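You operate a simulated robot arm through the tools that you are given. There is no shell and no other tool. Be economical: measure what you need, move in short steps, check, and stop when the job is done.

Carry out the task below with a simulated robot arm. There is one attempt and no reset: what you move stays moved.

TASK
Move the tray to the green mat, brush the nest clean and slide it in.
Fine: use the blue brush and put it back.

It is judged by the outcome, as a careful person would: the job done as asked, and still so three seconds after it is handed in. It fails if anything else is knocked over, pushed out of place, dropped, spilled or broken.

THE ROBOT
A 6-joint arm with a two-finger parallel gripper, fixed in place. Base frame: the origin is at the foot of the arm, x ahead of it, y to its left, z up; the work surface is at about z = 0. Readings come in mm, degrees, newtons and seconds.
With the tool pointing down near the work surface it reaches from about 140 to 580 mm from the base axis. Its first joint turns from -66.0 to 66.0 degrees. Payload 2.1 kg.
The TCP is the grasp point between the finger pads, 30 mm short of the fingertips. In the tool frame z runs along the fingers and y along their closing line. The gripper opens to 94 mm. The fingers are 28 mm wide and 10 mm thick; the gripper's body (50 by 96 mm) begins 55 mm behind the TCP.
Orientation is that of the tool frame in the base frame, as a unit quaternion [x, y, z, w]. With the fingers straight down and closing along the base's y, the tool's x points along the base's -x, its y along +y and its z along -z.

THE INTERFACE
- The arm moves only by the tool jog_arm. Its argument "rows" is a list of rows, each an object of numbers (a shift or turn left out is 0, a gripper value left out holds the last): "tx", "ty", "tz": the shift along the tool's x, y, z in mm; "ax", "ay", "az": the turn, a rotation vector about the tool's x, y, z in degrees; "gripper": the finger opening in mm, from 0 to 94. In form: [{"tx": .., "ty": .., "tz": .., "ax": .., "ay": .., "az": .., "gripper": ..}, ...]. A call has 1 to 12 rows; each row shifts and turns the commanded pose from where the row before left it, along the tool's axes as they then stand. Rows are played at 5 a second. More than 50 mm and 8.6 degrees between two rows, or a gripper value outside its range, and nothing of the call is played. Where a pose cannot be reached the arm comes as near as it can. A force on the tool above 50 N (or 10 N above the force at the start of the call, whichever is more), or a blocked arm, ends the call early, and 0.2 s more pass. The fingers move at their own pace (about 72 mm/s each) and stop on an object; they squeeze with about 44 N. The grip force told is the motor's: it shows also when the fingers shut on nothing. Time passes only in rows, and 0.2 s behind the last, so rows that do not move let the fingers close. The reply holds the time, the measured pose of the TCP, the force on the tool along the base axes, the opening and the grip force, in the units named above and with some noise, and new pictures: "views" is both (left out), scene, wrist or none.
- Cameras (640 x 400 px; columns grow to the right, rows downward): "scene" is fixed at [67.7, -386.5, 499.7]; the picture's right is [0.69, -0.72, 0.00], its down [-0.38, -0.37, -0.85] and it looks along [0.61, 0.59, -0.53] (base axes); focal length 220 px, centre (320, 200). "wrist" rides on the gripper at [-37, 0, -58] in the tool frame; the picture's right is [0.00, -1.00, 0.00], its down [0.97, 0.00, -0.24] and it looks along [0.24, 0.00, 0.97] (tool axes); focal length 218 px, centre (320, 200).
- measure_at(camera, pixels): there is no depth. For up to 12 entries [column, row, z] of the newest picture of that camera ("zoom" is the newest enlarged one), the place [x, y] in the base frame at which the ray of that pixel passes the height z, good to about 2 mm, but the place of the scene camera against the robot may be out by one fixed shift of up to 25 mm in any direction. The clock stands still meanwhile.
- inspect(camera, box): a new picture of the part [left, top, right, bottom] of that camera's present view, enlarged. The clock stands still meanwhile.
- hand_in(): hands the job in; it is judged then, once.

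Work in short steps. Measure before you move; look again where a grasp or a placing could have gone wrong, and mend it. You have 80 turns and 150 pictures in all, those below and enlarged ones among them. Open the gripper and draw the arm clear of the work before you hand the job in, unless the task says otherwise; then end with one line.

The tools are called after "Request:" by a JSON object that holds its "op" and its "data". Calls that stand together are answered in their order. jog_arm: Moves the arm, as the interface text tells. Its arguments: {"type":"object","properties":{"rows":{"type":"array","items":{"type":"object","properties":{"tx":{"type":"number"},"ty":{"type":"number"},"tz":{"type":"number"},"ax":{"type":"number"},"ay":{"type":"number"},"az":{"type":"number"},"gripper":{"type":"number"}}}},"views":{"type":"string","enum":["both","scene","wrist","none"]}},"required":["rows"]} The other tools are called the same way: measure_at (camera, pixels) gives the place at which the rays of pixels pass given heights; inspect (camera, box) takes an enlarged picture of a part of a camera's view; hand_in () hands the job in.

At the start:

```text
time_s: 0.0
tool_pos: [238.2, -224.4, 361.2]
orientation: [0.0, 1.0, 0.0, 0.0]
contact_force: [-0.9, -0.6, -0.3]
width: 94.1
grip_force: 0.0
```

scene: 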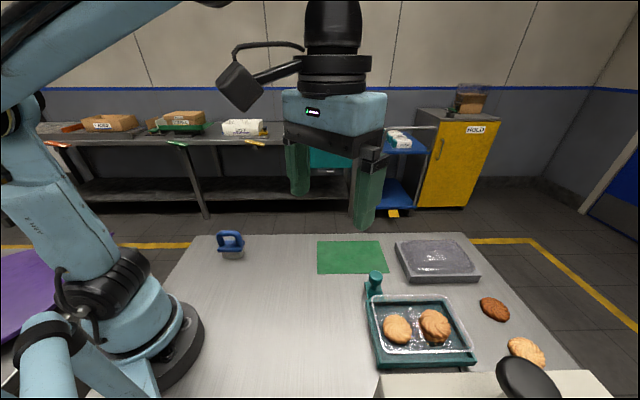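
wrist: 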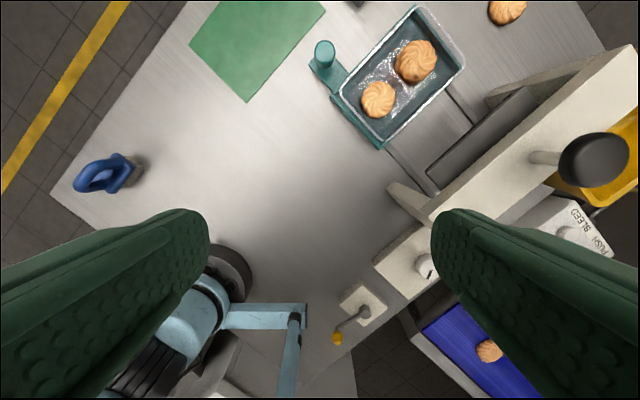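

The scene shows a teal carrier with a post at (375,285) holding a tray of cookies, a green mat at (350,257), a blue brush at (230,245) and a cream machine at lower right. I'll enlarge these to understand them.

Request:
{"op": "inspect", "data": {"camera": "scene", "box": [340, 230, 580, 400]}}

Request:
{"op": "inspect", "data": {"camera": "wrist", "box": [300, 0, 640, 300]}}

Request:
{"op": "inspect", "data": {"camera": "scene", "box": [190, 220, 290, 280]}}

```text
2.35 times, centred on (460, 315) of scene
```

zoom: 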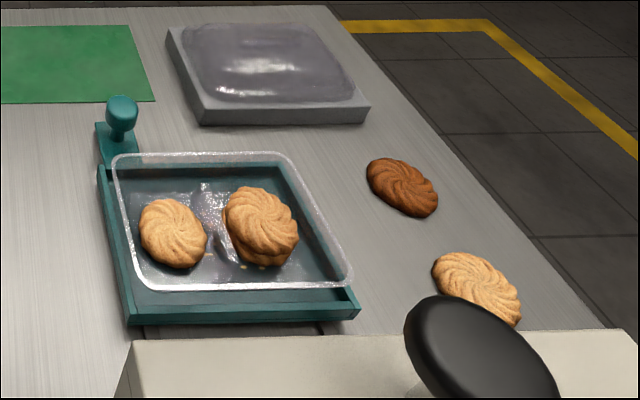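

```text
1.33 times, centred on (470, 150) of wrist
```

zoom: 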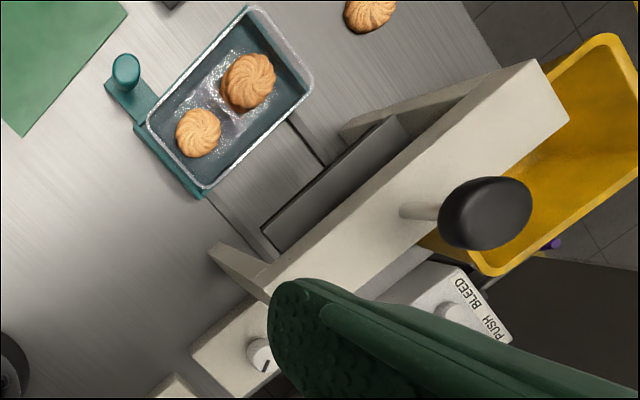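

```text
6.40 times, centred on (240, 250) of scene
```

zoom: 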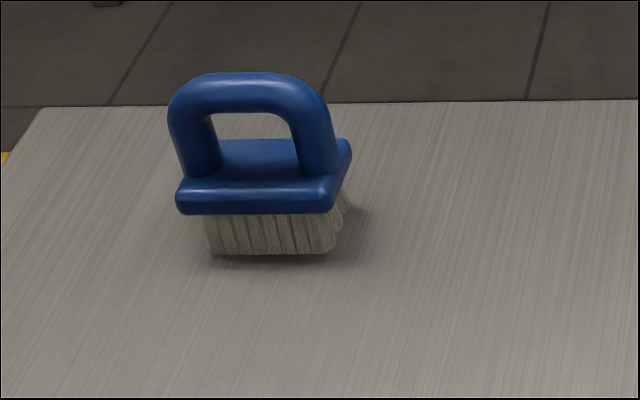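

Next I measure the key points with the wrist camera, which isn't affected by the scene shift.

Request:
{"op": "measure_at", "data": {"camera": "wrist", "pixels": [[190, 45, 0], [248, 102, 0], [325, 5, 0], [324, 48, 50], [335, 93, 30], [382, 140, 30], [466, 65, 30], [415, 5, 30], [380, 147, 10], [100, 175, 60], [135, 160, 30], [430, 190, 0]]}}

Request:
{"op": "measure_at", "data": {"camera": "scene", "pixels": [[317, 241, 0], [320, 275, 0], [388, 273, 0], [381, 241, 0], [375, 277, 50], [371, 295, 30], [450, 296, 30], [472, 349, 30], [388, 352, 30], [222, 259, 0], [244, 259, 0], [230, 235, 60]]}}

```text
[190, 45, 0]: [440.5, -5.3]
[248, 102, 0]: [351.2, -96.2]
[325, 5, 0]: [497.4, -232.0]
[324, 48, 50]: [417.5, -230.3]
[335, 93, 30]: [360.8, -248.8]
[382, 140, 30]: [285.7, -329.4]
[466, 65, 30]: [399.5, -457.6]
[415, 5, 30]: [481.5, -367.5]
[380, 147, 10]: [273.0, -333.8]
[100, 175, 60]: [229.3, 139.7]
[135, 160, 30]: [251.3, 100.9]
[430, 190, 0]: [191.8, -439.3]
```

```text
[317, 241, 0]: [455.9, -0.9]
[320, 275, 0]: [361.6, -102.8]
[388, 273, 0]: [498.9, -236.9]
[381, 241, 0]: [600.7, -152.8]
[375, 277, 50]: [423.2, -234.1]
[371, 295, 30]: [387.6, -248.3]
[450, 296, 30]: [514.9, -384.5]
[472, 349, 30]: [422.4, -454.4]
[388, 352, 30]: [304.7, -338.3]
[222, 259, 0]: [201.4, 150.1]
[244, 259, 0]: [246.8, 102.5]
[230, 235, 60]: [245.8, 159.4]
```

The table is turned about 45° to the base: the mat centre is near (468,-118) and the tray centre near (382,-351). I move above the tray at z≈300 and turn the tool 45° to line up with the table.

Request:
{"op": "jog_arm", "data": {"rows": [{"tx": -28.8, "ty": -25.4, "tz": 12}, {"tx": -28.8, "ty": -25.4, "tz": 12}, {"tx": -28.8, "ty": -25.4, "tz": 12}, {"tx": -28.8, "ty": -25.4, "tz": 12}, {"tx": -28.8, "ty": -25.4, "tz": 12}, {"az": 7.5}, {"az": 7.5}, {"az": 7.5}, {"az": 7.5}, {"az": 7.5}, {"az": 7.5}, {}]}}

```text
time_s: 2.6
tool_pos: [372.7, -343.3, 301.5]
orientation: [0.383, 0.924, 0.0, 0.0]
contact_force: [-0.1, -0.8, 0.3]
width: 94.0
grip_force: 0.0
out of reach, approached as far as the arm can: row 5
```

scene: 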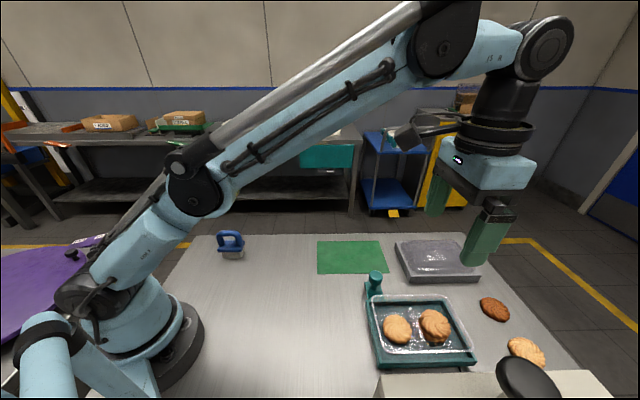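
wrist: 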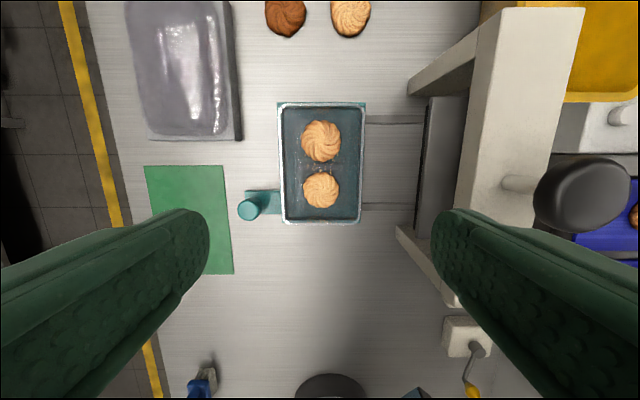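

The view is aligned with the table: the tray spans (280..365, 105..222), with the nest rim around it and rails leading right under the machine. I enlarge it and measure.

Request:
{"op": "inspect", "data": {"camera": "wrist", "box": [220, 80, 460, 230]}}

Request:
{"op": "measure_at", "data": {"camera": "wrist", "pixels": [[281, 105, 30], [364, 105, 30], [281, 221, 30], [361, 221, 30], [248, 208, 50], [322, 165, 30], [145, 168, 0], [222, 166, 0], [234, 273, 0], [155, 275, 0], [415, 105, 0], [415, 235, 0]]}}

Request:
{"op": "inspect", "data": {"camera": "scene", "box": [355, 265, 485, 375]}}

```text
2.67 times, centred on (340, 155) of wrist
```

zoom: 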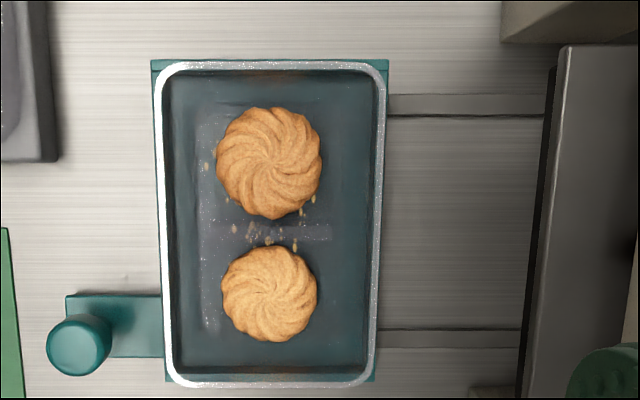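

```text
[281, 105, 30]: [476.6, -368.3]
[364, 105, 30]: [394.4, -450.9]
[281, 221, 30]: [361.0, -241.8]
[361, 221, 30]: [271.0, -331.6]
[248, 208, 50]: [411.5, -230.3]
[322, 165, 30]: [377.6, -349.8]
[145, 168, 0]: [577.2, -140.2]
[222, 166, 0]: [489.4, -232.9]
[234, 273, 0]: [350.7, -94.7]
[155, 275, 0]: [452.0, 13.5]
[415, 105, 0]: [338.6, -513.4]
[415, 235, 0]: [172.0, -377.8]
```

```text
3.64 times, centred on (420, 320) of scene
```

zoom: 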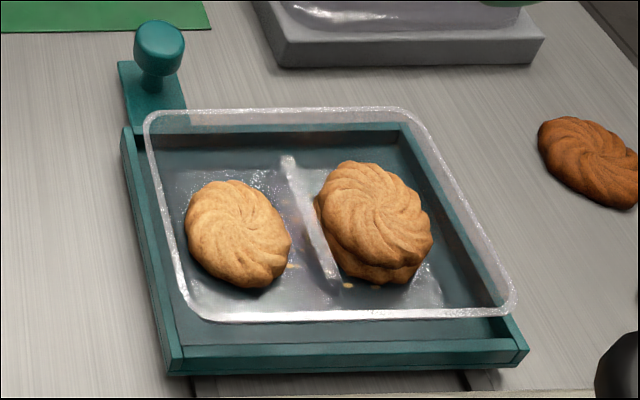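

The tray has a central rib and cookies that clear the far (+v, left in the wrist view) wall by about 28 mm, so I'll grasp that wall in the middle. I go lower above it, which also gives parallax for the rim height.

Request:
{"op": "jog_arm", "data": {"rows": [{"tx": -2, "ty": 14.5, "tz": 38, "gripper": 50}, {"tx": -2, "ty": 14.5, "tz": 38}, {"tx": -2, "ty": 14.5, "tz": 38}, {"tx": -2, "ty": 14.5, "tz": 38}, {}]}}

```text
time_s: 3.8
tool_pos: [420.0, -307.5, 148.3]
orientation: [0.382, 0.924, 0.0, 0.0]
contact_force: [-0.6, 0.0, -0.5]
width: 50.1
grip_force: 0.1
```

scene: 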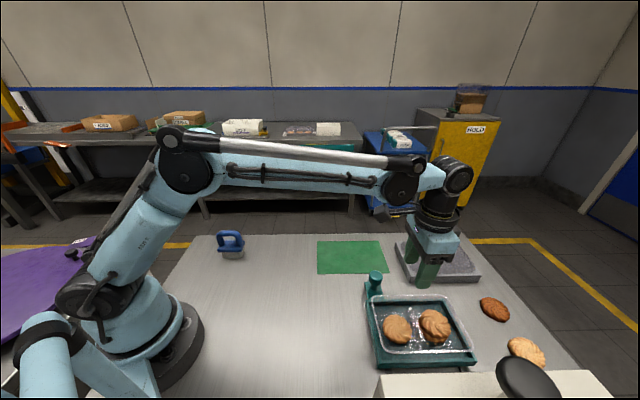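
wrist: 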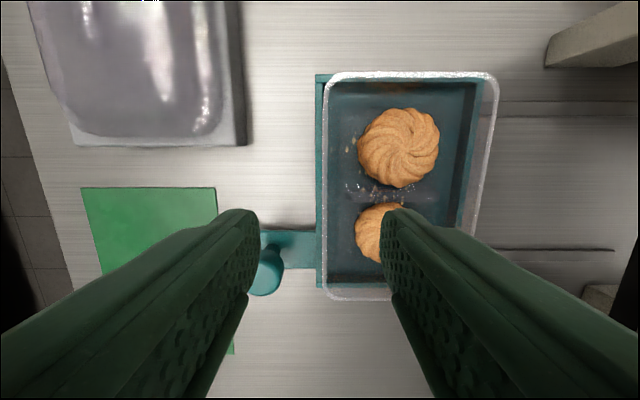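

I enlarge the tray now to locate the rim and nest edges precisely.

Request:
{"op": "inspect", "data": {"camera": "wrist", "box": [300, 55, 540, 205]}}

Request:
{"op": "inspect", "data": {"camera": "scene", "box": [355, 255, 495, 375]}}

```text
2.67 times, centred on (420, 130) of wrist
```

zoom: 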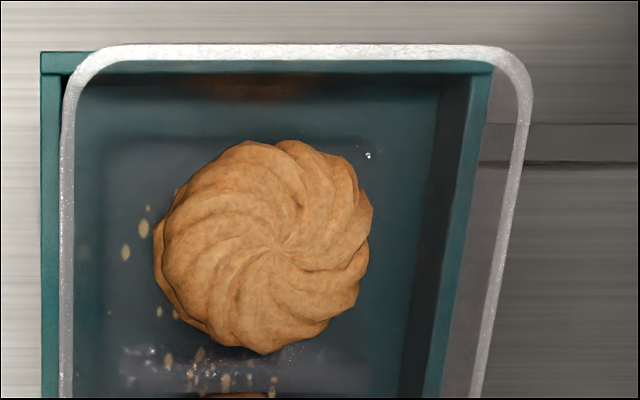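

```text
3.33 times, centred on (425, 315) of scene
```

zoom: 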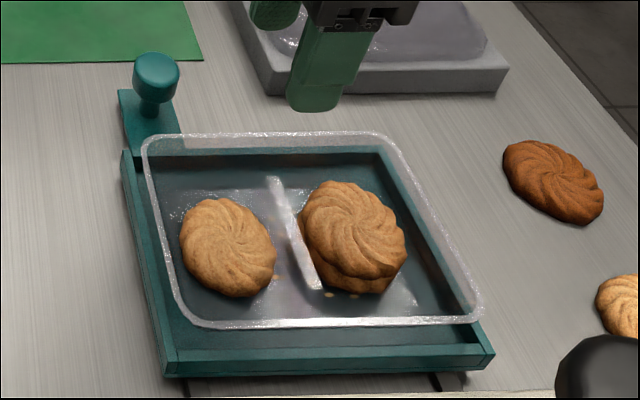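

The rim is at about z 47, v 78 down to −40, and the nest walls top out near z 25. I need to know where the rib at the tray centre starts, so I enlarge further.

Request:
{"op": "inspect", "data": {"camera": "wrist", "box": [310, 140, 430, 215]}}

Request:
{"op": "inspect", "data": {"camera": "scene", "box": [380, 290, 470, 350]}}

```text
5.33 times, centred on (370, 178) of wrist
```

zoom: 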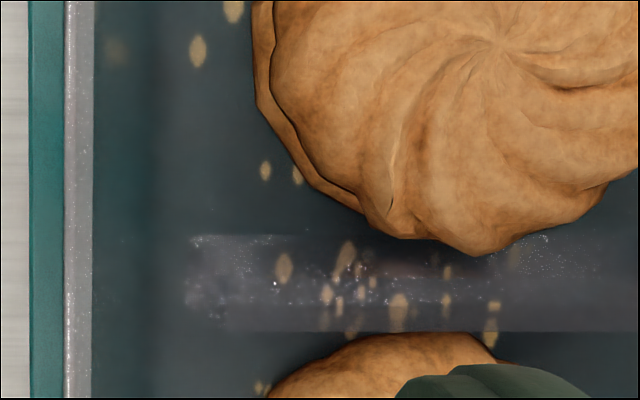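

```text
6.67 times, centred on (425, 320) of scene
```

zoom: 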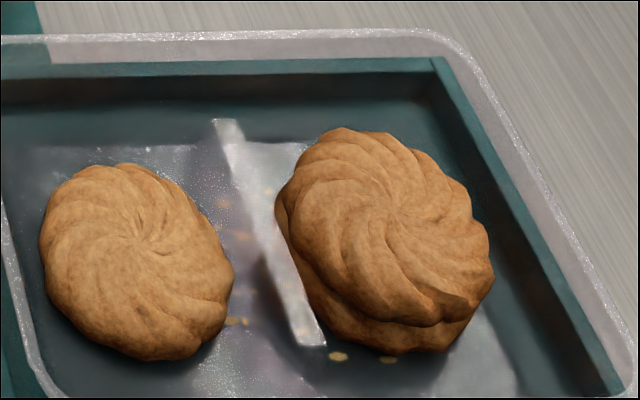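

I'll use the scene camera differentially (rim edge against rib end) to get the rib's height.

Request:
{"op": "measure_at", "data": {"camera": "scene", "pixels": [[411.2, 295.7, 47], [411.2, 308.3, 15], [411.2, 308.3, 25], [411.2, 308.3, 35], [424, 342, 15], [424, 342, 25], [424, 342, 35], [387, 336, 47], [424, 351, 47], [388, 342, 47]]}}

Request:
{"op": "measure_at", "data": {"camera": "wrist", "pixels": [[325, 180, 47], [345.6, 188, 15], [345.6, 188, 25], [345.6, 188, 35]]}}

```text
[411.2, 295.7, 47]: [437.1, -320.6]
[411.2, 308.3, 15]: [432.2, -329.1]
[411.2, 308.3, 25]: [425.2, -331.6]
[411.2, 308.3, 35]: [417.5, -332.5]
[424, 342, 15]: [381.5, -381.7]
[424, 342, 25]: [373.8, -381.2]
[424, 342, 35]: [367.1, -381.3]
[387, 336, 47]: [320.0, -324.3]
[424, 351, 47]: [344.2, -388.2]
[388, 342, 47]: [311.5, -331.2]
```

```text
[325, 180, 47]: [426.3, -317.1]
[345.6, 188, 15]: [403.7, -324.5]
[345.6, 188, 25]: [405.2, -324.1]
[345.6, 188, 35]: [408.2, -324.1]
```

The rib's top is at about z 30 and it starts at v≈58, so fingertips at z≈31 clear it and the nest wall (z≈25) while overlapping the rim by about 16 mm. I narrow to 20 mm, shift 4 mm to v≈75.5, and descend.

Request:
{"op": "jog_arm", "data": {"rows": [{"ty": -4, "gripper": 20}, {}, {"tz": 30}, {"tz": 20}, {"tz": 10}, {}]}}

```text
time_s: 5.2
tool_pos: [417.2, -310.5, 88.9]
orientation: [0.383, 0.924, 0.0, 0.0]
contact_force: [-0.8, 0.1, 0.4]
width: 19.7
grip_force: 0.0
```

scene: 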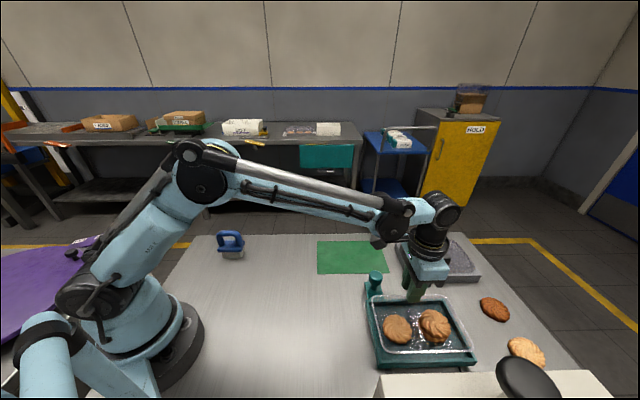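
wrist: 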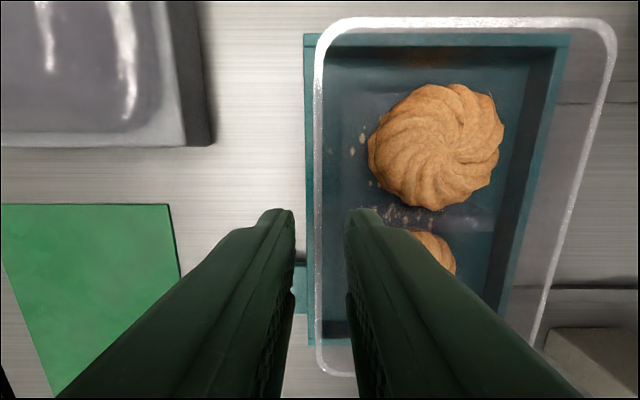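

The rim (cols 313–324) sits midway between the fingertips (294 and 344). I descend the last 28 mm and close.

Request:
{"op": "jog_arm", "data": {"rows": [{"tz": 14}, {"tz": 13}, {}, {"gripper": 0}, {}, {}, {}]}}

```text
time_s: 5.8
tool_pos: [417.7, -310.3, 71.1]
orientation: [0.382, 0.924, -0.001, -0.001]
contact_force: [0.3, 0.8, 21.7]
width: 19.7
grip_force: 0.1
stopped in row 2: the force on the tool passed its limit (the readings are from after the stop); the commanded pose is now the measured one
```

scene: 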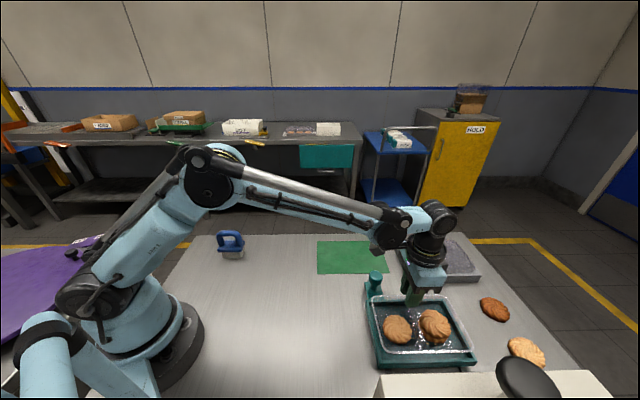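
wrist: 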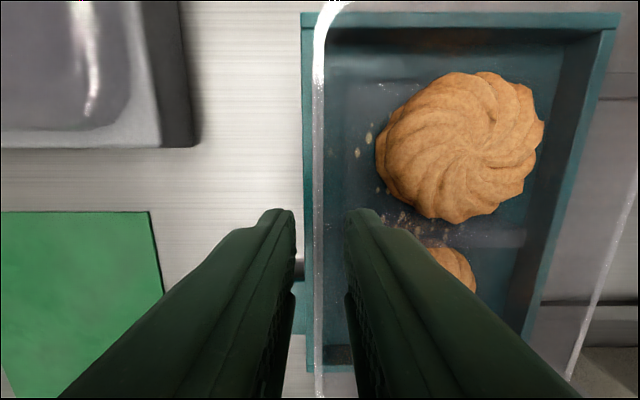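

Something touched at tip height ≈41, earlier than expected. I enlarge both views to see what.

Request:
{"op": "inspect", "data": {"camera": "wrist", "box": [270, 150, 430, 250]}}

Request:
{"op": "inspect", "data": {"camera": "scene", "box": [370, 270, 480, 350]}}

```text
4.00 times, centred on (350, 200) of wrist
```

zoom: 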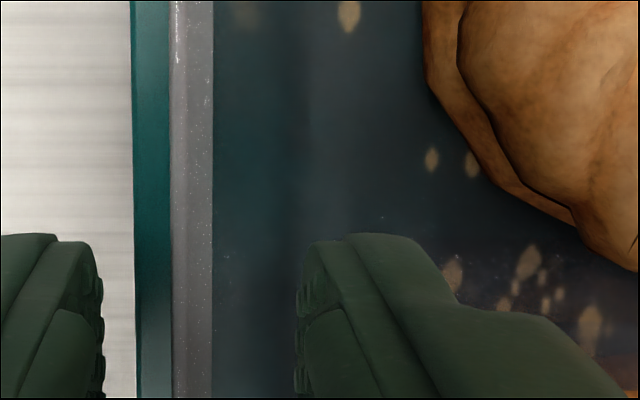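

```text
5.00 times, centred on (425, 310) of scene
```

zoom: 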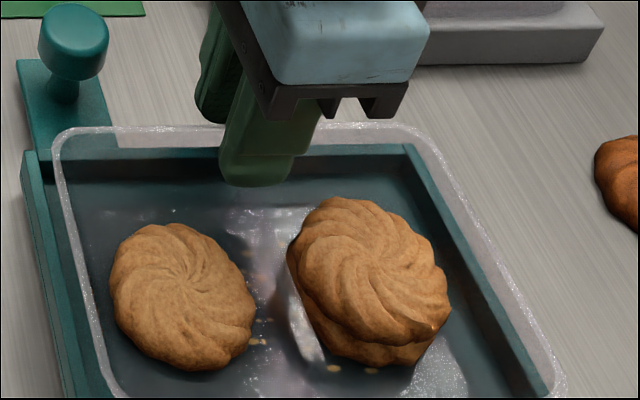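

The inner fingertip rests on the rib's end, so the rib is higher than I judged. I raise, narrow the opening to 13 mm and shift 1.5 mm outward so the inner finger fits between rib and wall, then descend gently.

Request:
{"op": "jog_arm", "data": {"rows": [{"tz": -10}, {"ty": 1.5, "gripper": 13}, {}, {"tz": 5}, {"tz": 4}, {"tz": 3}, {"tz": 3}, {"tz": 2}, {"tz": 2}, {}]}}

```text
time_s: 7.6
tool_pos: [417.7, -309.2, 65.7]
orientation: [0.383, 0.924, -0.002, -0.001]
contact_force: [-0.1, -0.5, 9.1]
width: 13.0
grip_force: 0.2
stopped in row 9: the force on the tool passed its limit (the readings are from after the stop); the commanded pose is now the measured one
```

scene: 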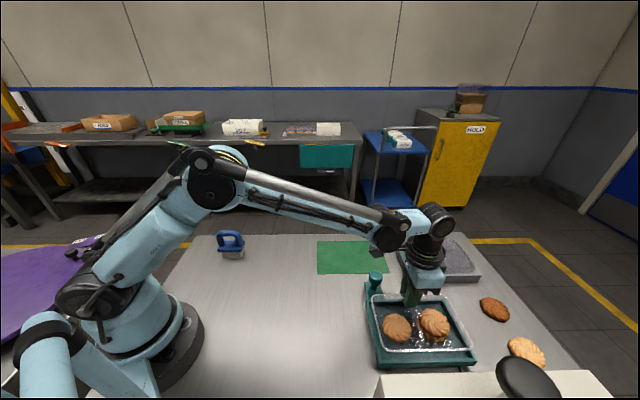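
wrist: 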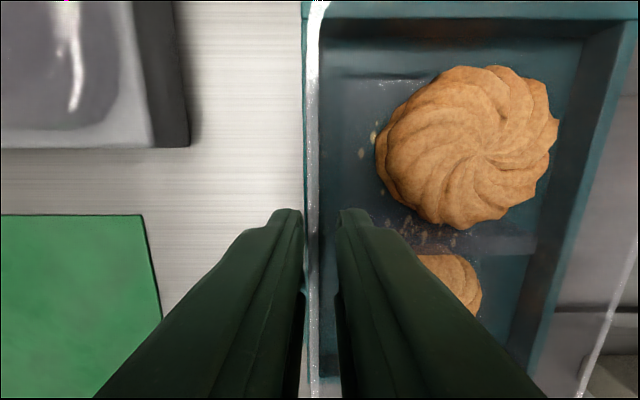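

Contact now comes at tip height ≈36 with the rim well between the fingers. That overlap should do, so I close and check the width.

Request:
{"op": "jog_arm", "data": {"rows": [{"tz": -1, "gripper": 0}, {}, {}, {}]}}

Request:
{"op": "inspect", "data": {"camera": "scene", "box": [360, 270, 480, 360]}}

```text
time_s: 8.6
tool_pos: [417.7, -310.6, 66.5]
orientation: [0.382, 0.924, -0.001, 0.0]
contact_force: [-0.4, -1.2, 5.1]
width: 5.9
grip_force: 23.8
```

scene: 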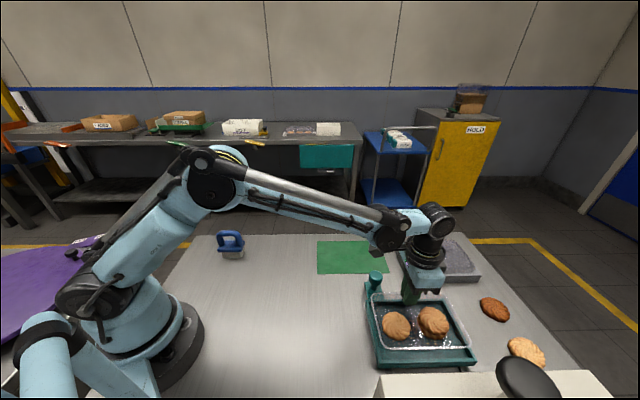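
wrist: 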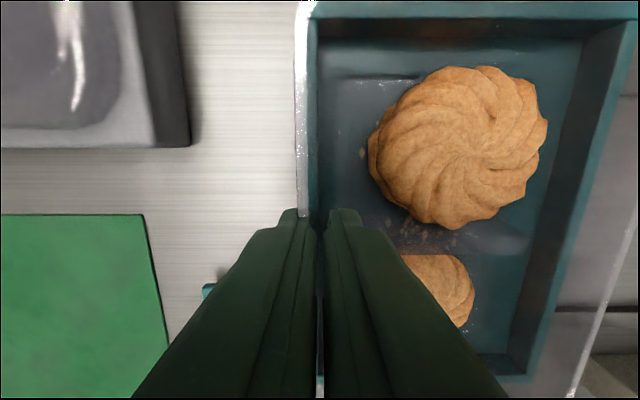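

```text
4.44 times, centred on (420, 315) of scene
```

zoom: 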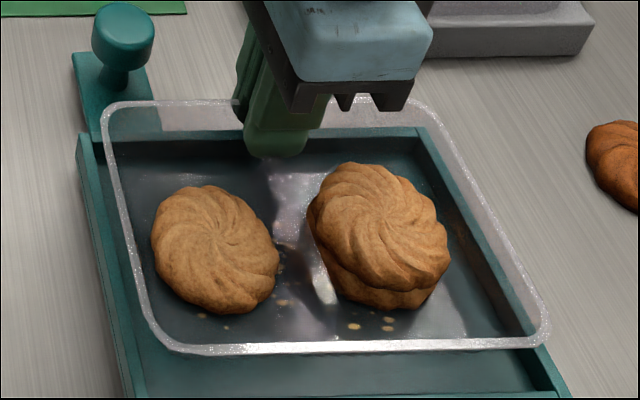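

The fingers stopped at 5.9 mm on the rim. I let the grip build and lift 15 mm slowly as a test.

Request:
{"op": "jog_arm", "data": {"rows": [{}, {}, {"tz": -5}, {"tz": -5}, {"tz": -5}, {}]}}

Request:
{"op": "inspect", "data": {"camera": "scene", "box": [360, 260, 480, 360]}}

```text
time_s: 10.0
tool_pos: [417.9, -311.0, 80.5]
orientation: [0.383, 0.924, -0.002, -0.001]
contact_force: [-1.1, -0.8, 3.5]
width: 2.9
grip_force: 24.2
```

scene: 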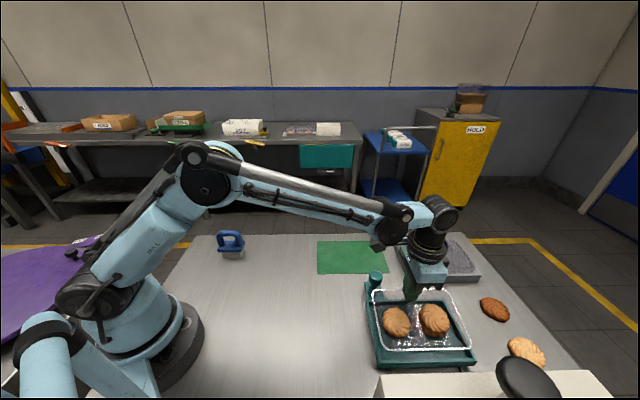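
wrist: 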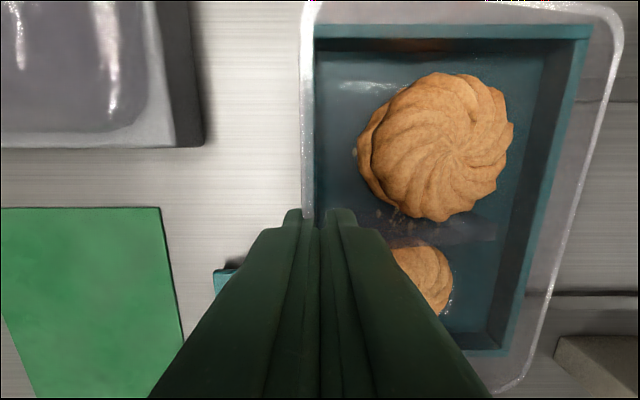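

```text
4.00 times, centred on (420, 310) of scene
```

zoom: 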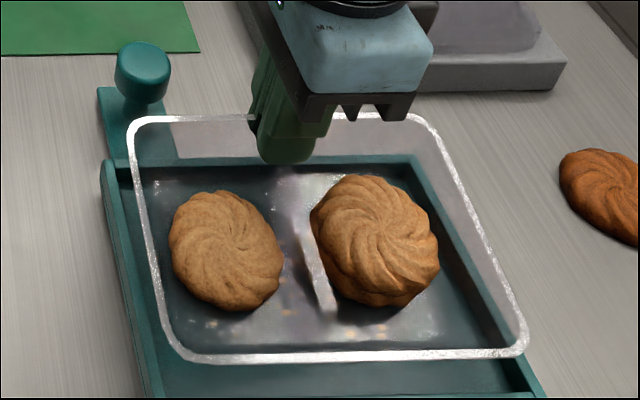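

The far rim has risen but the near edge still rests on the nest, because the tray wall settles flat on the pads. I lift further in small steps and turn the tool slightly (+ax) to level the tray.

Request:
{"op": "jog_arm", "data": {"rows": [{"tz": -4, "ax": 1.5}, {"tz": -4, "ax": 1.5}, {"tz": -4, "ax": 1.5}, {"tz": -4, "ax": 1.5}, {}]}}

Request:
{"op": "inspect", "data": {"camera": "scene", "box": [360, 260, 480, 360]}}

```text
time_s: 11.2
tool_pos: [418.4, -309.8, 96.1]
orientation: [0.382, 0.923, -0.049, -0.022]
contact_force: [-0.3, 0.0, -0.8]
width: 1.7
grip_force: 24.5
```

scene: 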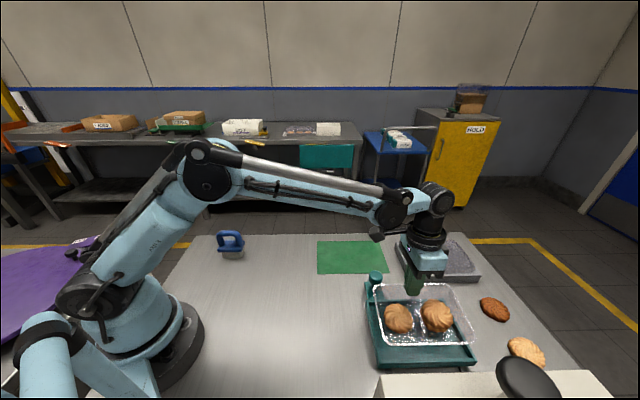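
wrist: 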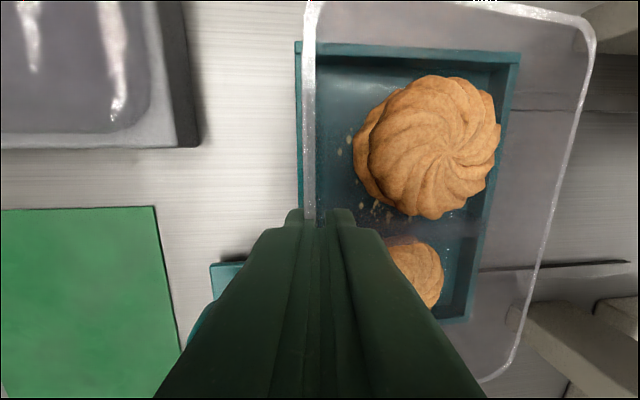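

```text
4.00 times, centred on (420, 310) of scene
```

zoom: 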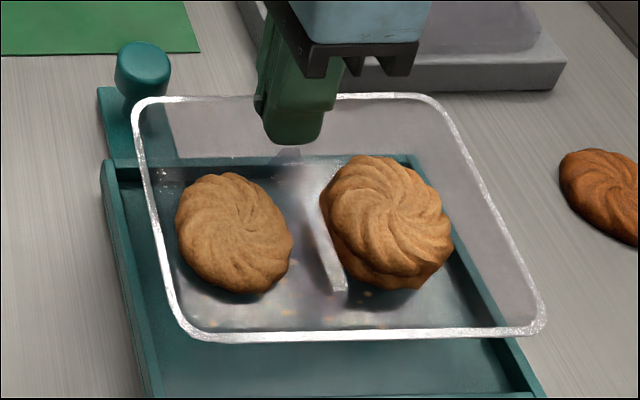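

The tray is now free of the nest on both sides. I pause a second to see whether it slips.

Request:
{"op": "jog_arm", "data": {"rows": [{}, {}, {}, {}, {}, {}], "views": "none"}}

Request:
{"op": "inspect", "data": {"camera": "scene", "box": [360, 260, 480, 360]}}

```text
time_s: 12.6
tool_pos: [418.0, -308.7, 95.9]
orientation: [0.382, 0.923, -0.049, -0.021]
contact_force: [0.1, 0.5, 0.2]
width: 1.9
grip_force: 24.4
```

```text
4.00 times, centred on (420, 310) of scene
```

zoom: 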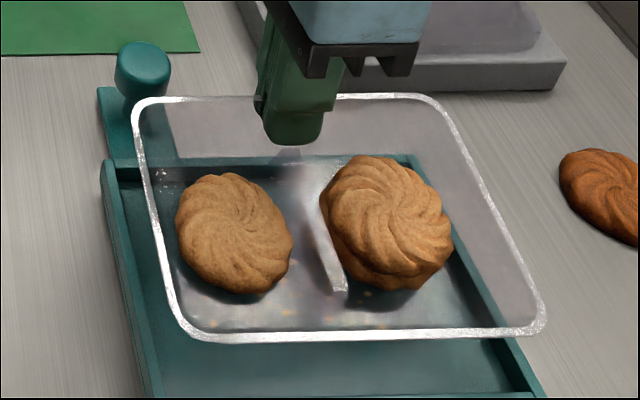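

It holds still. I check whether it is level by measuring back and front rim at trial heights.

Request:
{"op": "measure_at", "data": {"camera": "scene", "pixels": [[417.5, 284, 65], [417.5, 284, 75], [417.5, 284, 85], [431.3, 344.5, 45], [431.3, 344.5, 55], [431.3, 344.5, 65], [431.3, 344.5, 75]]}}

```text
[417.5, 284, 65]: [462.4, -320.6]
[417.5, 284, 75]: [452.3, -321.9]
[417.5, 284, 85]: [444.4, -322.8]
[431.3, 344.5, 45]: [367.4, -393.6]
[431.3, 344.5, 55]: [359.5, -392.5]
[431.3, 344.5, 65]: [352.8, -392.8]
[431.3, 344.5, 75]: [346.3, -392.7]
```

Both rims are near z 75–82, so the tray is about level. I lift 40 mm more to clear the knob, then carry −103 mm along u and +226 mm along v, with tilt compensation, starting with the first half.

Request:
{"op": "jog_arm", "data": {"rows": [{"ty": -1, "tz": -10}, {"ty": -1, "tz": -10}, {"ty": -1, "tz": -10}, {"ty": -1, "tz": -10}, {}, {"tx": 4, "ty": 8.7, "tz": -0.9}, {"tx": 7, "ty": 15.3, "tz": -1.6}, {"tx": 9, "ty": 19.7, "tz": -2.1}, {"tx": 9, "ty": 19.7, "tz": -2.1}, {"tx": 9, "ty": 19.7, "tz": -2.1}, {"tx": 7, "ty": 15.3, "tz": -1.6}, {"tx": 4, "ty": 8.7, "tz": -0.9}]}}

```text
time_s: 15.2
tool_pos: [461.4, -198.9, 136.8]
orientation: [0.382, 0.923, -0.05, -0.02]
contact_force: [-0.1, 1.1, -0.6]
width: 1.7
grip_force: 23.7
```

scene: 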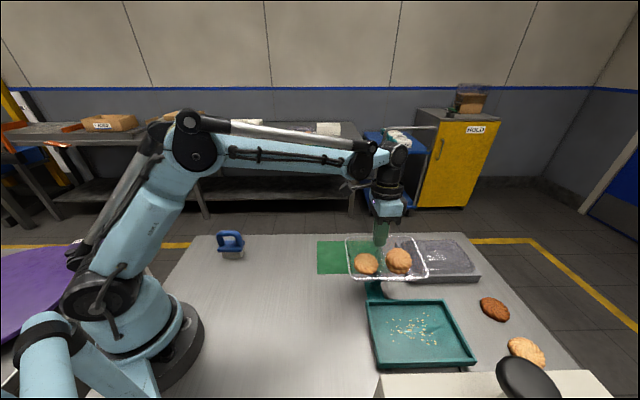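
wrist: 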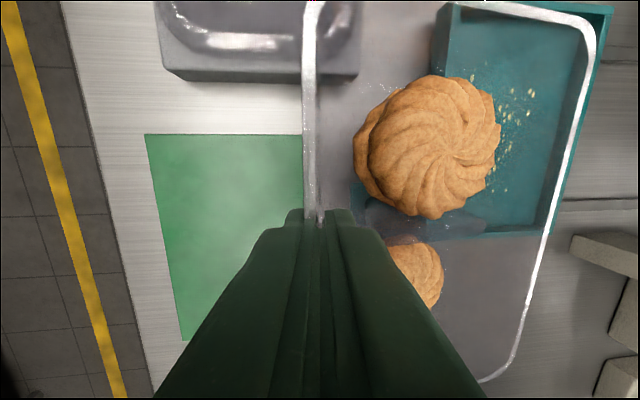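

It carries steadily and the crumbs in the nest are now visible. I do the second half of the carry.

Request:
{"op": "jog_arm", "data": {"rows": [{"tx": 5, "ty": 9, "tz": -0.9}, {"tx": 7, "ty": 15.7, "tz": -1.6}, {"tx": 10, "ty": 22, "tz": -2.3}, {"tx": 10, "ty": 22, "tz": -2.3}, {"tx": 10, "ty": 22, "tz": -2.3}, {"tx": 7, "ty": 16, "tz": -1.7}, {"tx": 5, "ty": 11, "tz": -1.2}, {}, {}]}}

```text
time_s: 17.2
tool_pos: [506.0, -75.9, 136.0]
orientation: [0.382, 0.922, -0.05, -0.02]
contact_force: [0.2, 0.2, -0.5]
width: 1.9
grip_force: 24.4
```

scene: 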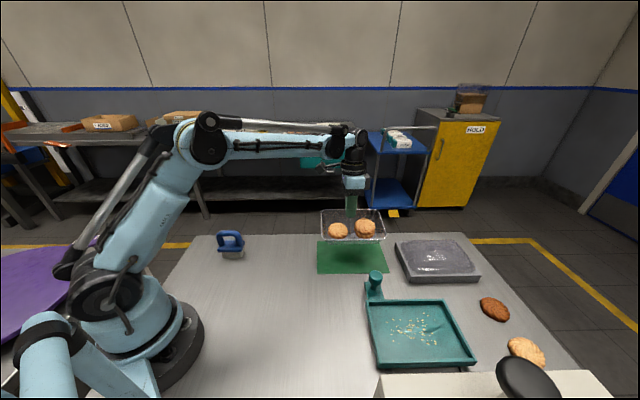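
wrist: 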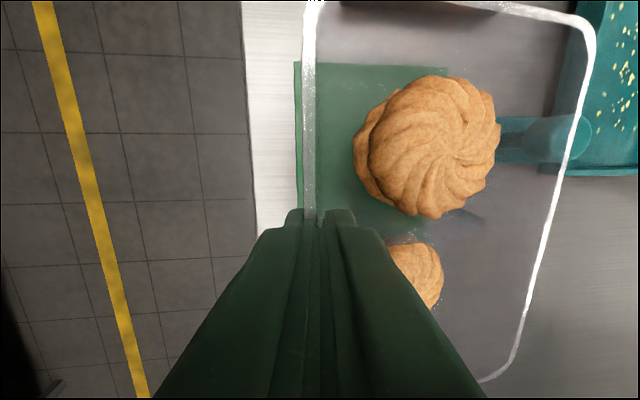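

The tray is over the mat. I check where the mat's back edge lies relative to the tray before lowering.

Request:
{"op": "measure_at", "data": {"camera": "wrist", "pixels": [[296, 63, 0], [297, 200, 0], [447, 66, 0], [303, 205, 85], [575, 100, 80], [312, 2, 85], [500, 375, 80]]}}

Request:
{"op": "inspect", "data": {"camera": "scene", "box": [300, 180, 420, 290]}}

```text
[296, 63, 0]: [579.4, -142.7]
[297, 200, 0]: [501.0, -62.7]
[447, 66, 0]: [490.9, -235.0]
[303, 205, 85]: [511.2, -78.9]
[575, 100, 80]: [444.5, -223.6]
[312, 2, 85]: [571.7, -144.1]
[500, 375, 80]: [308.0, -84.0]
```

```text
3.64 times, centred on (360, 235) of scene
```

zoom: 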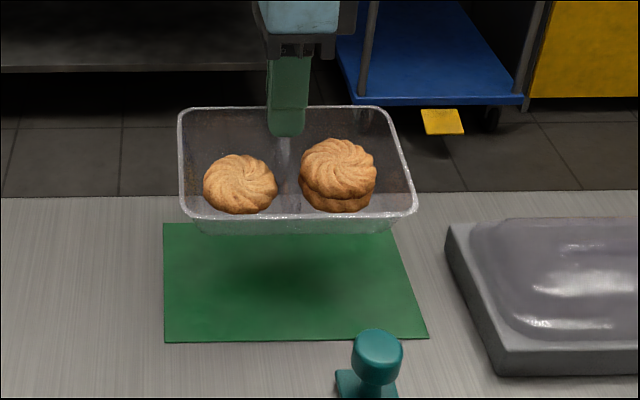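

The wrist estimate suggests the front rim may be higher than the back; I cross-check with the scene camera.

Request:
{"op": "measure_at", "data": {"camera": "scene", "pixels": [[341, 209.3, 75], [341, 209.3, 85], [341, 209.3, 95], [341, 209.3, 115], [342, 239.3, 75], [342, 239.3, 85], [342, 239.3, 95], [342, 239.3, 105], [342, 239.3, 115], [342, 244, 65], [317, 241.5, 0]]}}

```text
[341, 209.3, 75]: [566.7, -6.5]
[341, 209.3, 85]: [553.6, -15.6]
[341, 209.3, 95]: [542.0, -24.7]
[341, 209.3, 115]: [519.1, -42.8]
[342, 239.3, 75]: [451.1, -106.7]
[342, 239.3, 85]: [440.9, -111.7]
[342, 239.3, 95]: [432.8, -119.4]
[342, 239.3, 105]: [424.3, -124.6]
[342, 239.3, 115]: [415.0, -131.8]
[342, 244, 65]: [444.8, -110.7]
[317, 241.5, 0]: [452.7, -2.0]
```

Calibrating on the mat, the scene camera is really ~25 mm lower than stated. So the back rim is at z≈120 and the front at ≈110, and I add 4° of levelling, shift 2 mm back and descend 55 mm vertically.

Request:
{"op": "jog_arm", "data": {"rows": [{"ax": 2}, {"ax": 2, "ty": -2}, {"ty": 1.75, "tz": 9.85}, {"ty": 1.75, "tz": 9.85}, {"ty": 1.75, "tz": 9.85}, {"ty": 1.75, "tz": 9.85}, {"ty": 1.75, "tz": 9.85}, {"ty": 0.9, "tz": 4.9}, {}]}}

Request:
{"op": "inspect", "data": {"camera": "scene", "box": [300, 200, 420, 290]}}

```text
time_s: 19.2
tool_pos: [504.8, -77.9, 81.9]
orientation: [0.382, 0.92, -0.081, -0.033]
contact_force: [1.0, 0.6, -0.9]
width: 2.2
grip_force: 23.6
```

scene: 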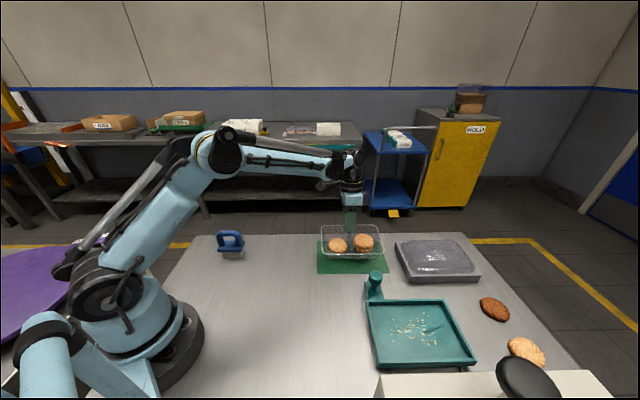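
wrist: 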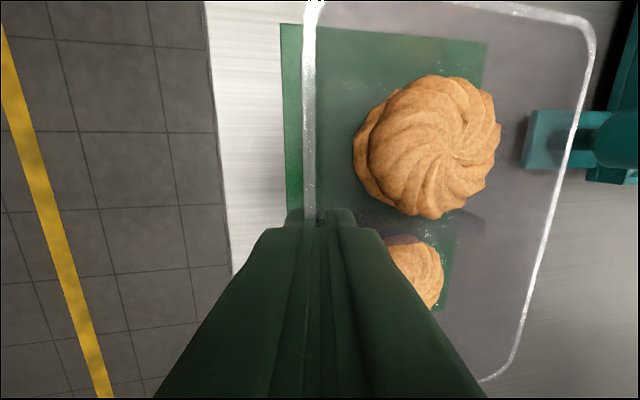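

```text
4.44 times, centred on (360, 245) of scene
```

zoom: 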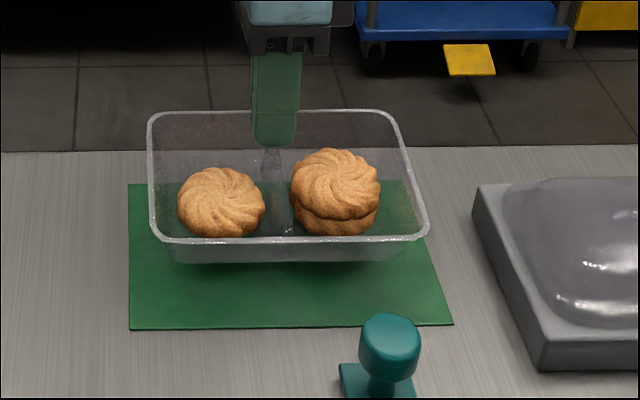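

Level and inside the mat. I lower 12 mm more, then feel for contact in 2 mm steps.

Request:
{"op": "jog_arm", "data": {"rows": [{"ty": 0.7, "tz": 3.94}, {"ty": 0.7, "tz": 3.94}, {"ty": 0.7, "tz": 3.94}, {}, {}], "views": "none"}}

Request:
{"op": "inspect", "data": {"camera": "scene", "box": [300, 200, 420, 290]}}

```text
time_s: 20.4
tool_pos: [504.1, -77.6, 69.7]
orientation: [0.382, 0.92, -0.081, -0.033]
contact_force: [0.0, 0.4, -0.5]
width: 1.8
grip_force: 24.6
```

```text
4.44 times, centred on (360, 245) of scene
```

zoom: 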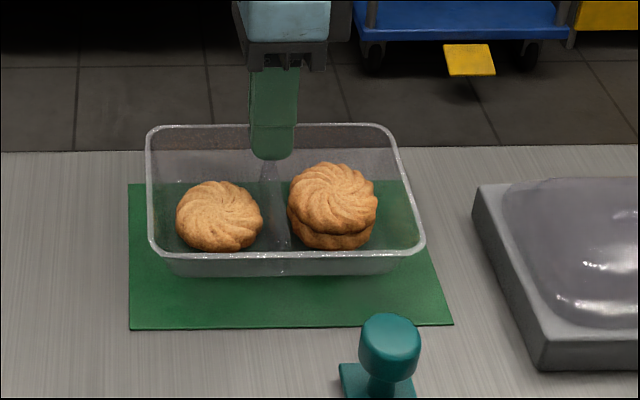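

Still free; I go down in 2 mm steps and watch the force.

Request:
{"op": "jog_arm", "data": {"rows": [{"ty": 0.35, "tz": 1.97}, {"ty": 0.35, "tz": 1.97}, {"ty": 0.35, "tz": 1.97}, {}], "views": "none"}}

Request:
{"op": "inspect", "data": {"camera": "scene", "box": [300, 200, 420, 290]}}

```text
time_s: 21.4
tool_pos: [504.2, -77.6, 63.7]
orientation: [0.382, 0.92, -0.081, -0.034]
contact_force: [-0.6, -0.4, -0.9]
width: 1.8
grip_force: 24.6
```

```text
4.44 times, centred on (360, 245) of scene
```

zoom: 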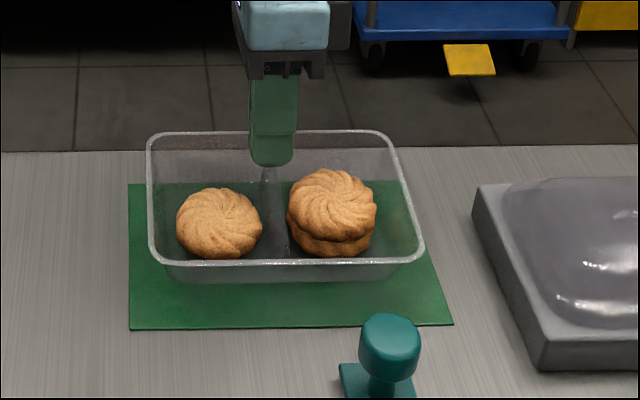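

Request:
{"op": "jog_arm", "data": {"rows": [{"ty": 0.35, "tz": 1.97}, {"ty": 0.35, "tz": 1.97}, {"ty": 0.35, "tz": 1.97}, {}], "views": "none"}}

Request:
{"op": "inspect", "data": {"camera": "scene", "box": [300, 200, 420, 290]}}

```text
time_s: 22.4
tool_pos: [503.9, -78.3, 58.5]
orientation: [0.381, 0.92, -0.08, -0.034]
contact_force: [-0.5, 0.2, 0.0]
width: 1.7
grip_force: 23.6
```

```text
4.44 times, centred on (360, 245) of scene
```

zoom: 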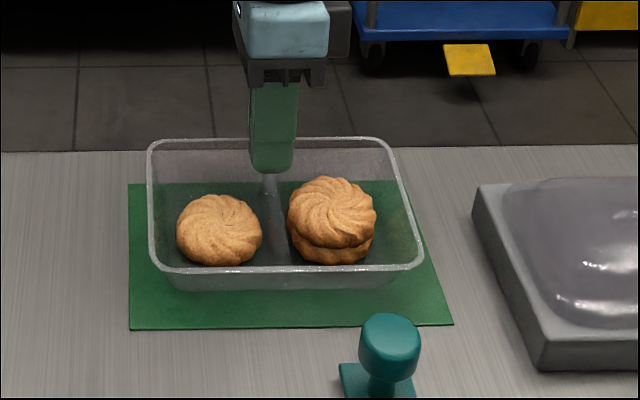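

The front edge has nearly stopped moving (row 265→269 against 131→139 at the back), so it is about to touch. I continue with small steps.

Request:
{"op": "jog_arm", "data": {"rows": [{"ty": 0.35, "tz": 1.97}, {}, {"ty": 0.35, "tz": 1.97}, {}, {}], "views": "none"}}

Request:
{"op": "inspect", "data": {"camera": "scene", "box": [300, 200, 420, 290]}}

```text
time_s: 23.6
tool_pos: [504.5, -78.9, 53.9]
orientation: [0.38, 0.921, -0.082, -0.035]
contact_force: [0.0, 0.5, 2.4]
width: 2.1
grip_force: 23.9
```

```text
4.44 times, centred on (360, 245) of scene
```

zoom: 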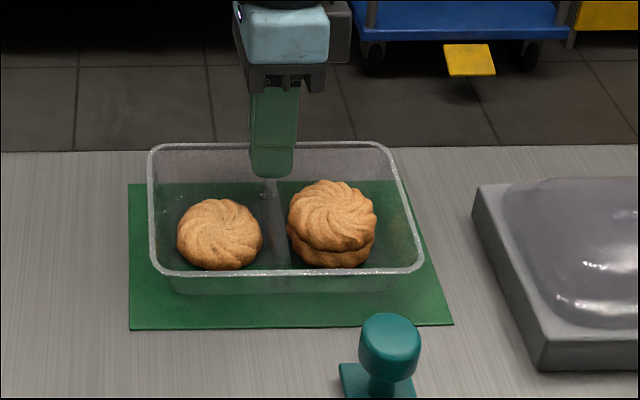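

A contact force of 2.4 N has appeared. One more 2 mm, then I open slowly to 10 mm.

Request:
{"op": "jog_arm", "data": {"rows": [{"ty": 0.35, "tz": 1.97}, {}, {"gripper": 4}, {"gripper": 6}, {"gripper": 8}, {"gripper": 11}, {}, {}]}}

Request:
{"op": "inspect", "data": {"camera": "scene", "box": [300, 200, 420, 290]}}

```text
time_s: 25.4
tool_pos: [504.6, -79.6, 51.9]
orientation: [0.381, 0.92, -0.081, -0.033]
contact_force: [0.3, 0.8, -1.4]
width: 10.8
grip_force: 0.3
```

scene: 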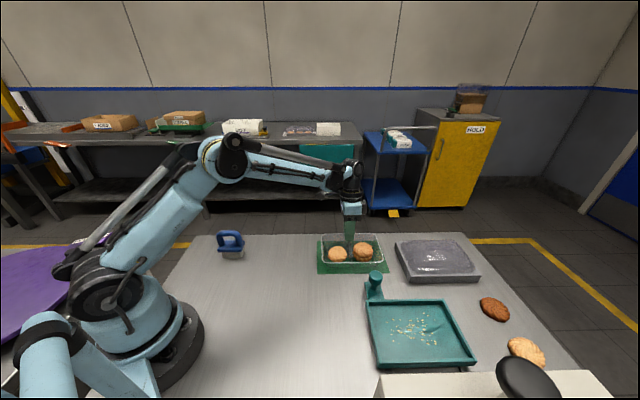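
wrist: 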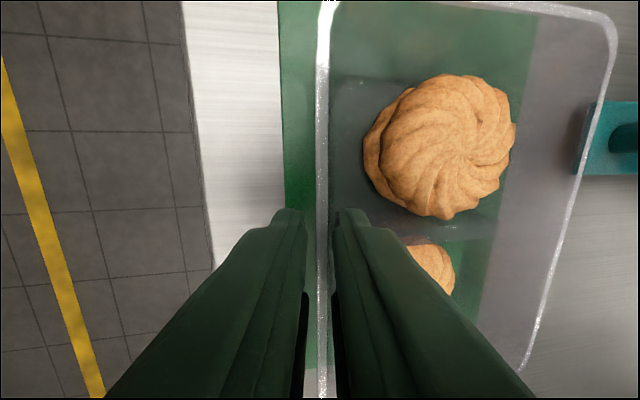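

```text
4.44 times, centred on (360, 245) of scene
```

zoom: 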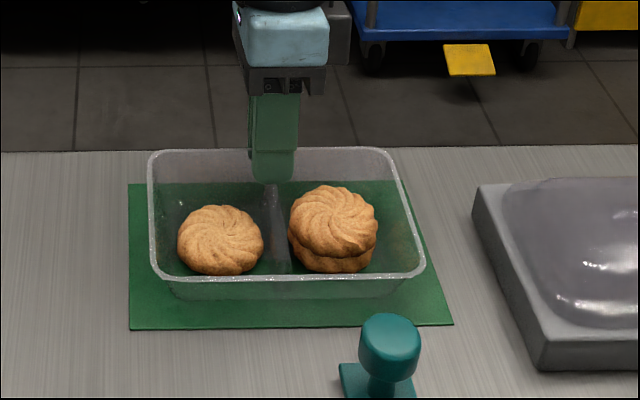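

The tray is set down and the rim (cols 316–329) is free between the fingers (306 and 335). I rise vertically, then undo the tilt and look.

Request:
{"op": "jog_arm", "data": {"rows": [{"ty": -0.9, "tz": -4.9}, {"ty": -0.9, "tz": -4.9}, {"ty": -0.9, "tz": -4.9}, {"ty": -1.75, "tz": -9.85}, {"ty": -3.5, "tz": -19.7}, {"ty": -7, "tz": -39.4}, {"ax": -5}, {"ax": -5}, {}]}}

Request:
{"op": "inspect", "data": {"camera": "scene", "box": [300, 200, 420, 290]}}

```text
time_s: 27.4
tool_pos: [505.0, -77.5, 136.2]
orientation: [0.383, 0.924, -0.001, 0.0]
contact_force: [0.2, 0.1, -0.2]
width: 10.9
grip_force: 0.2
```

scene: 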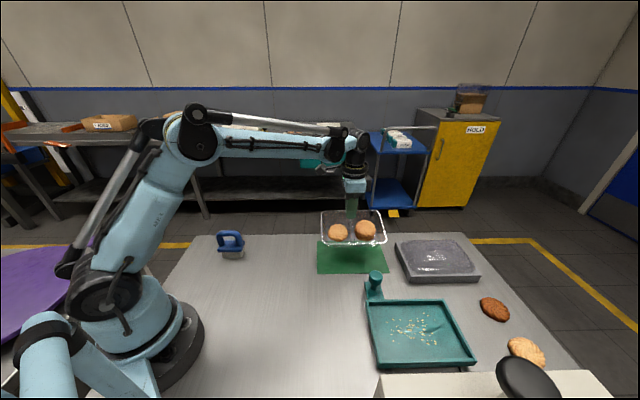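
wrist: 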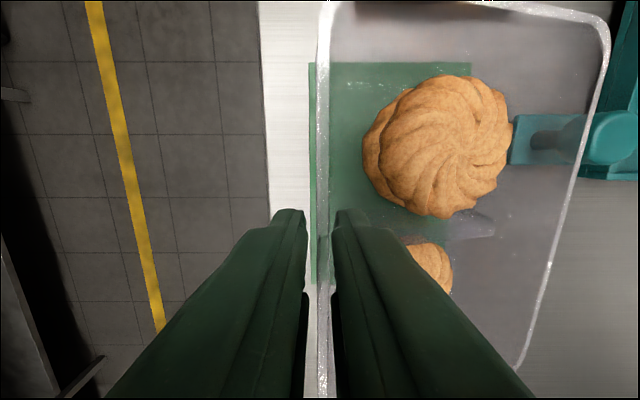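

```text
4.44 times, centred on (360, 245) of scene
```

zoom: 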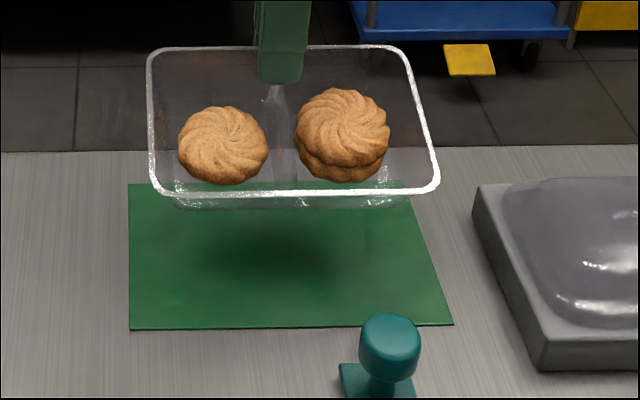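

The tray came up with the fingers: its off-centre weight jammed the wall between them at 11 mm. It is still held, so I grip it again, re-level by +10° and go back down in one smooth path.

Request:
{"op": "jog_arm", "data": {"rows": [{"gripper": 0}, {}, {}, {"ax": 2.5}, {"ax": 2.5}, {"ax": 2.5}, {"ax": 2.5}, {}]}}

Request:
{"op": "inspect", "data": {"camera": "scene", "box": [300, 180, 420, 270]}}

```text
time_s: 29.2
tool_pos: [503.4, -78.5, 138.0]
orientation: [0.382, 0.92, -0.081, -0.034]
contact_force: [0.1, 0.0, -1.4]
width: 1.7
grip_force: 24.0
```

scene: 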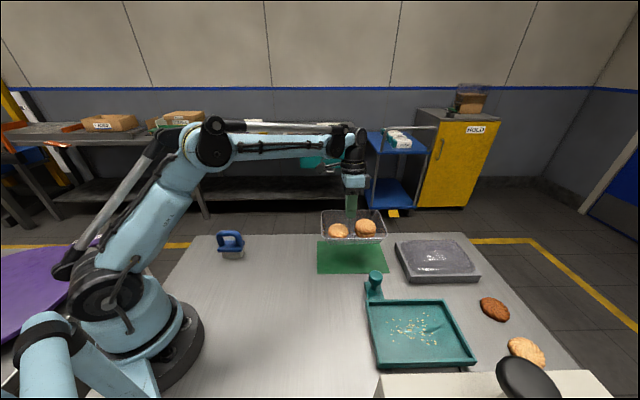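
wrist: 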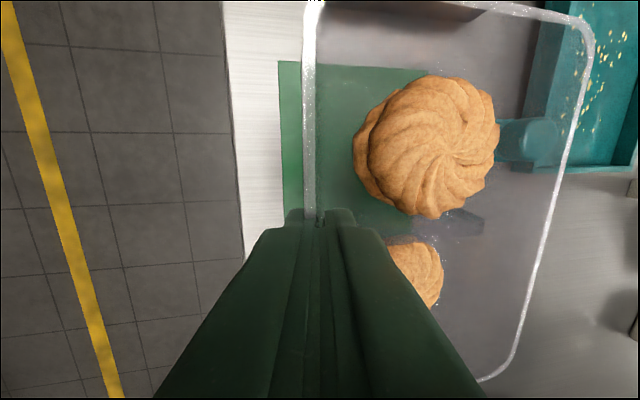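

```text
4.44 times, centred on (360, 225) of scene
```

zoom: 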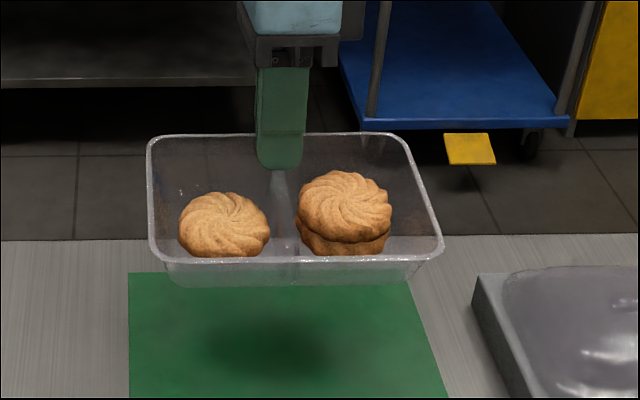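

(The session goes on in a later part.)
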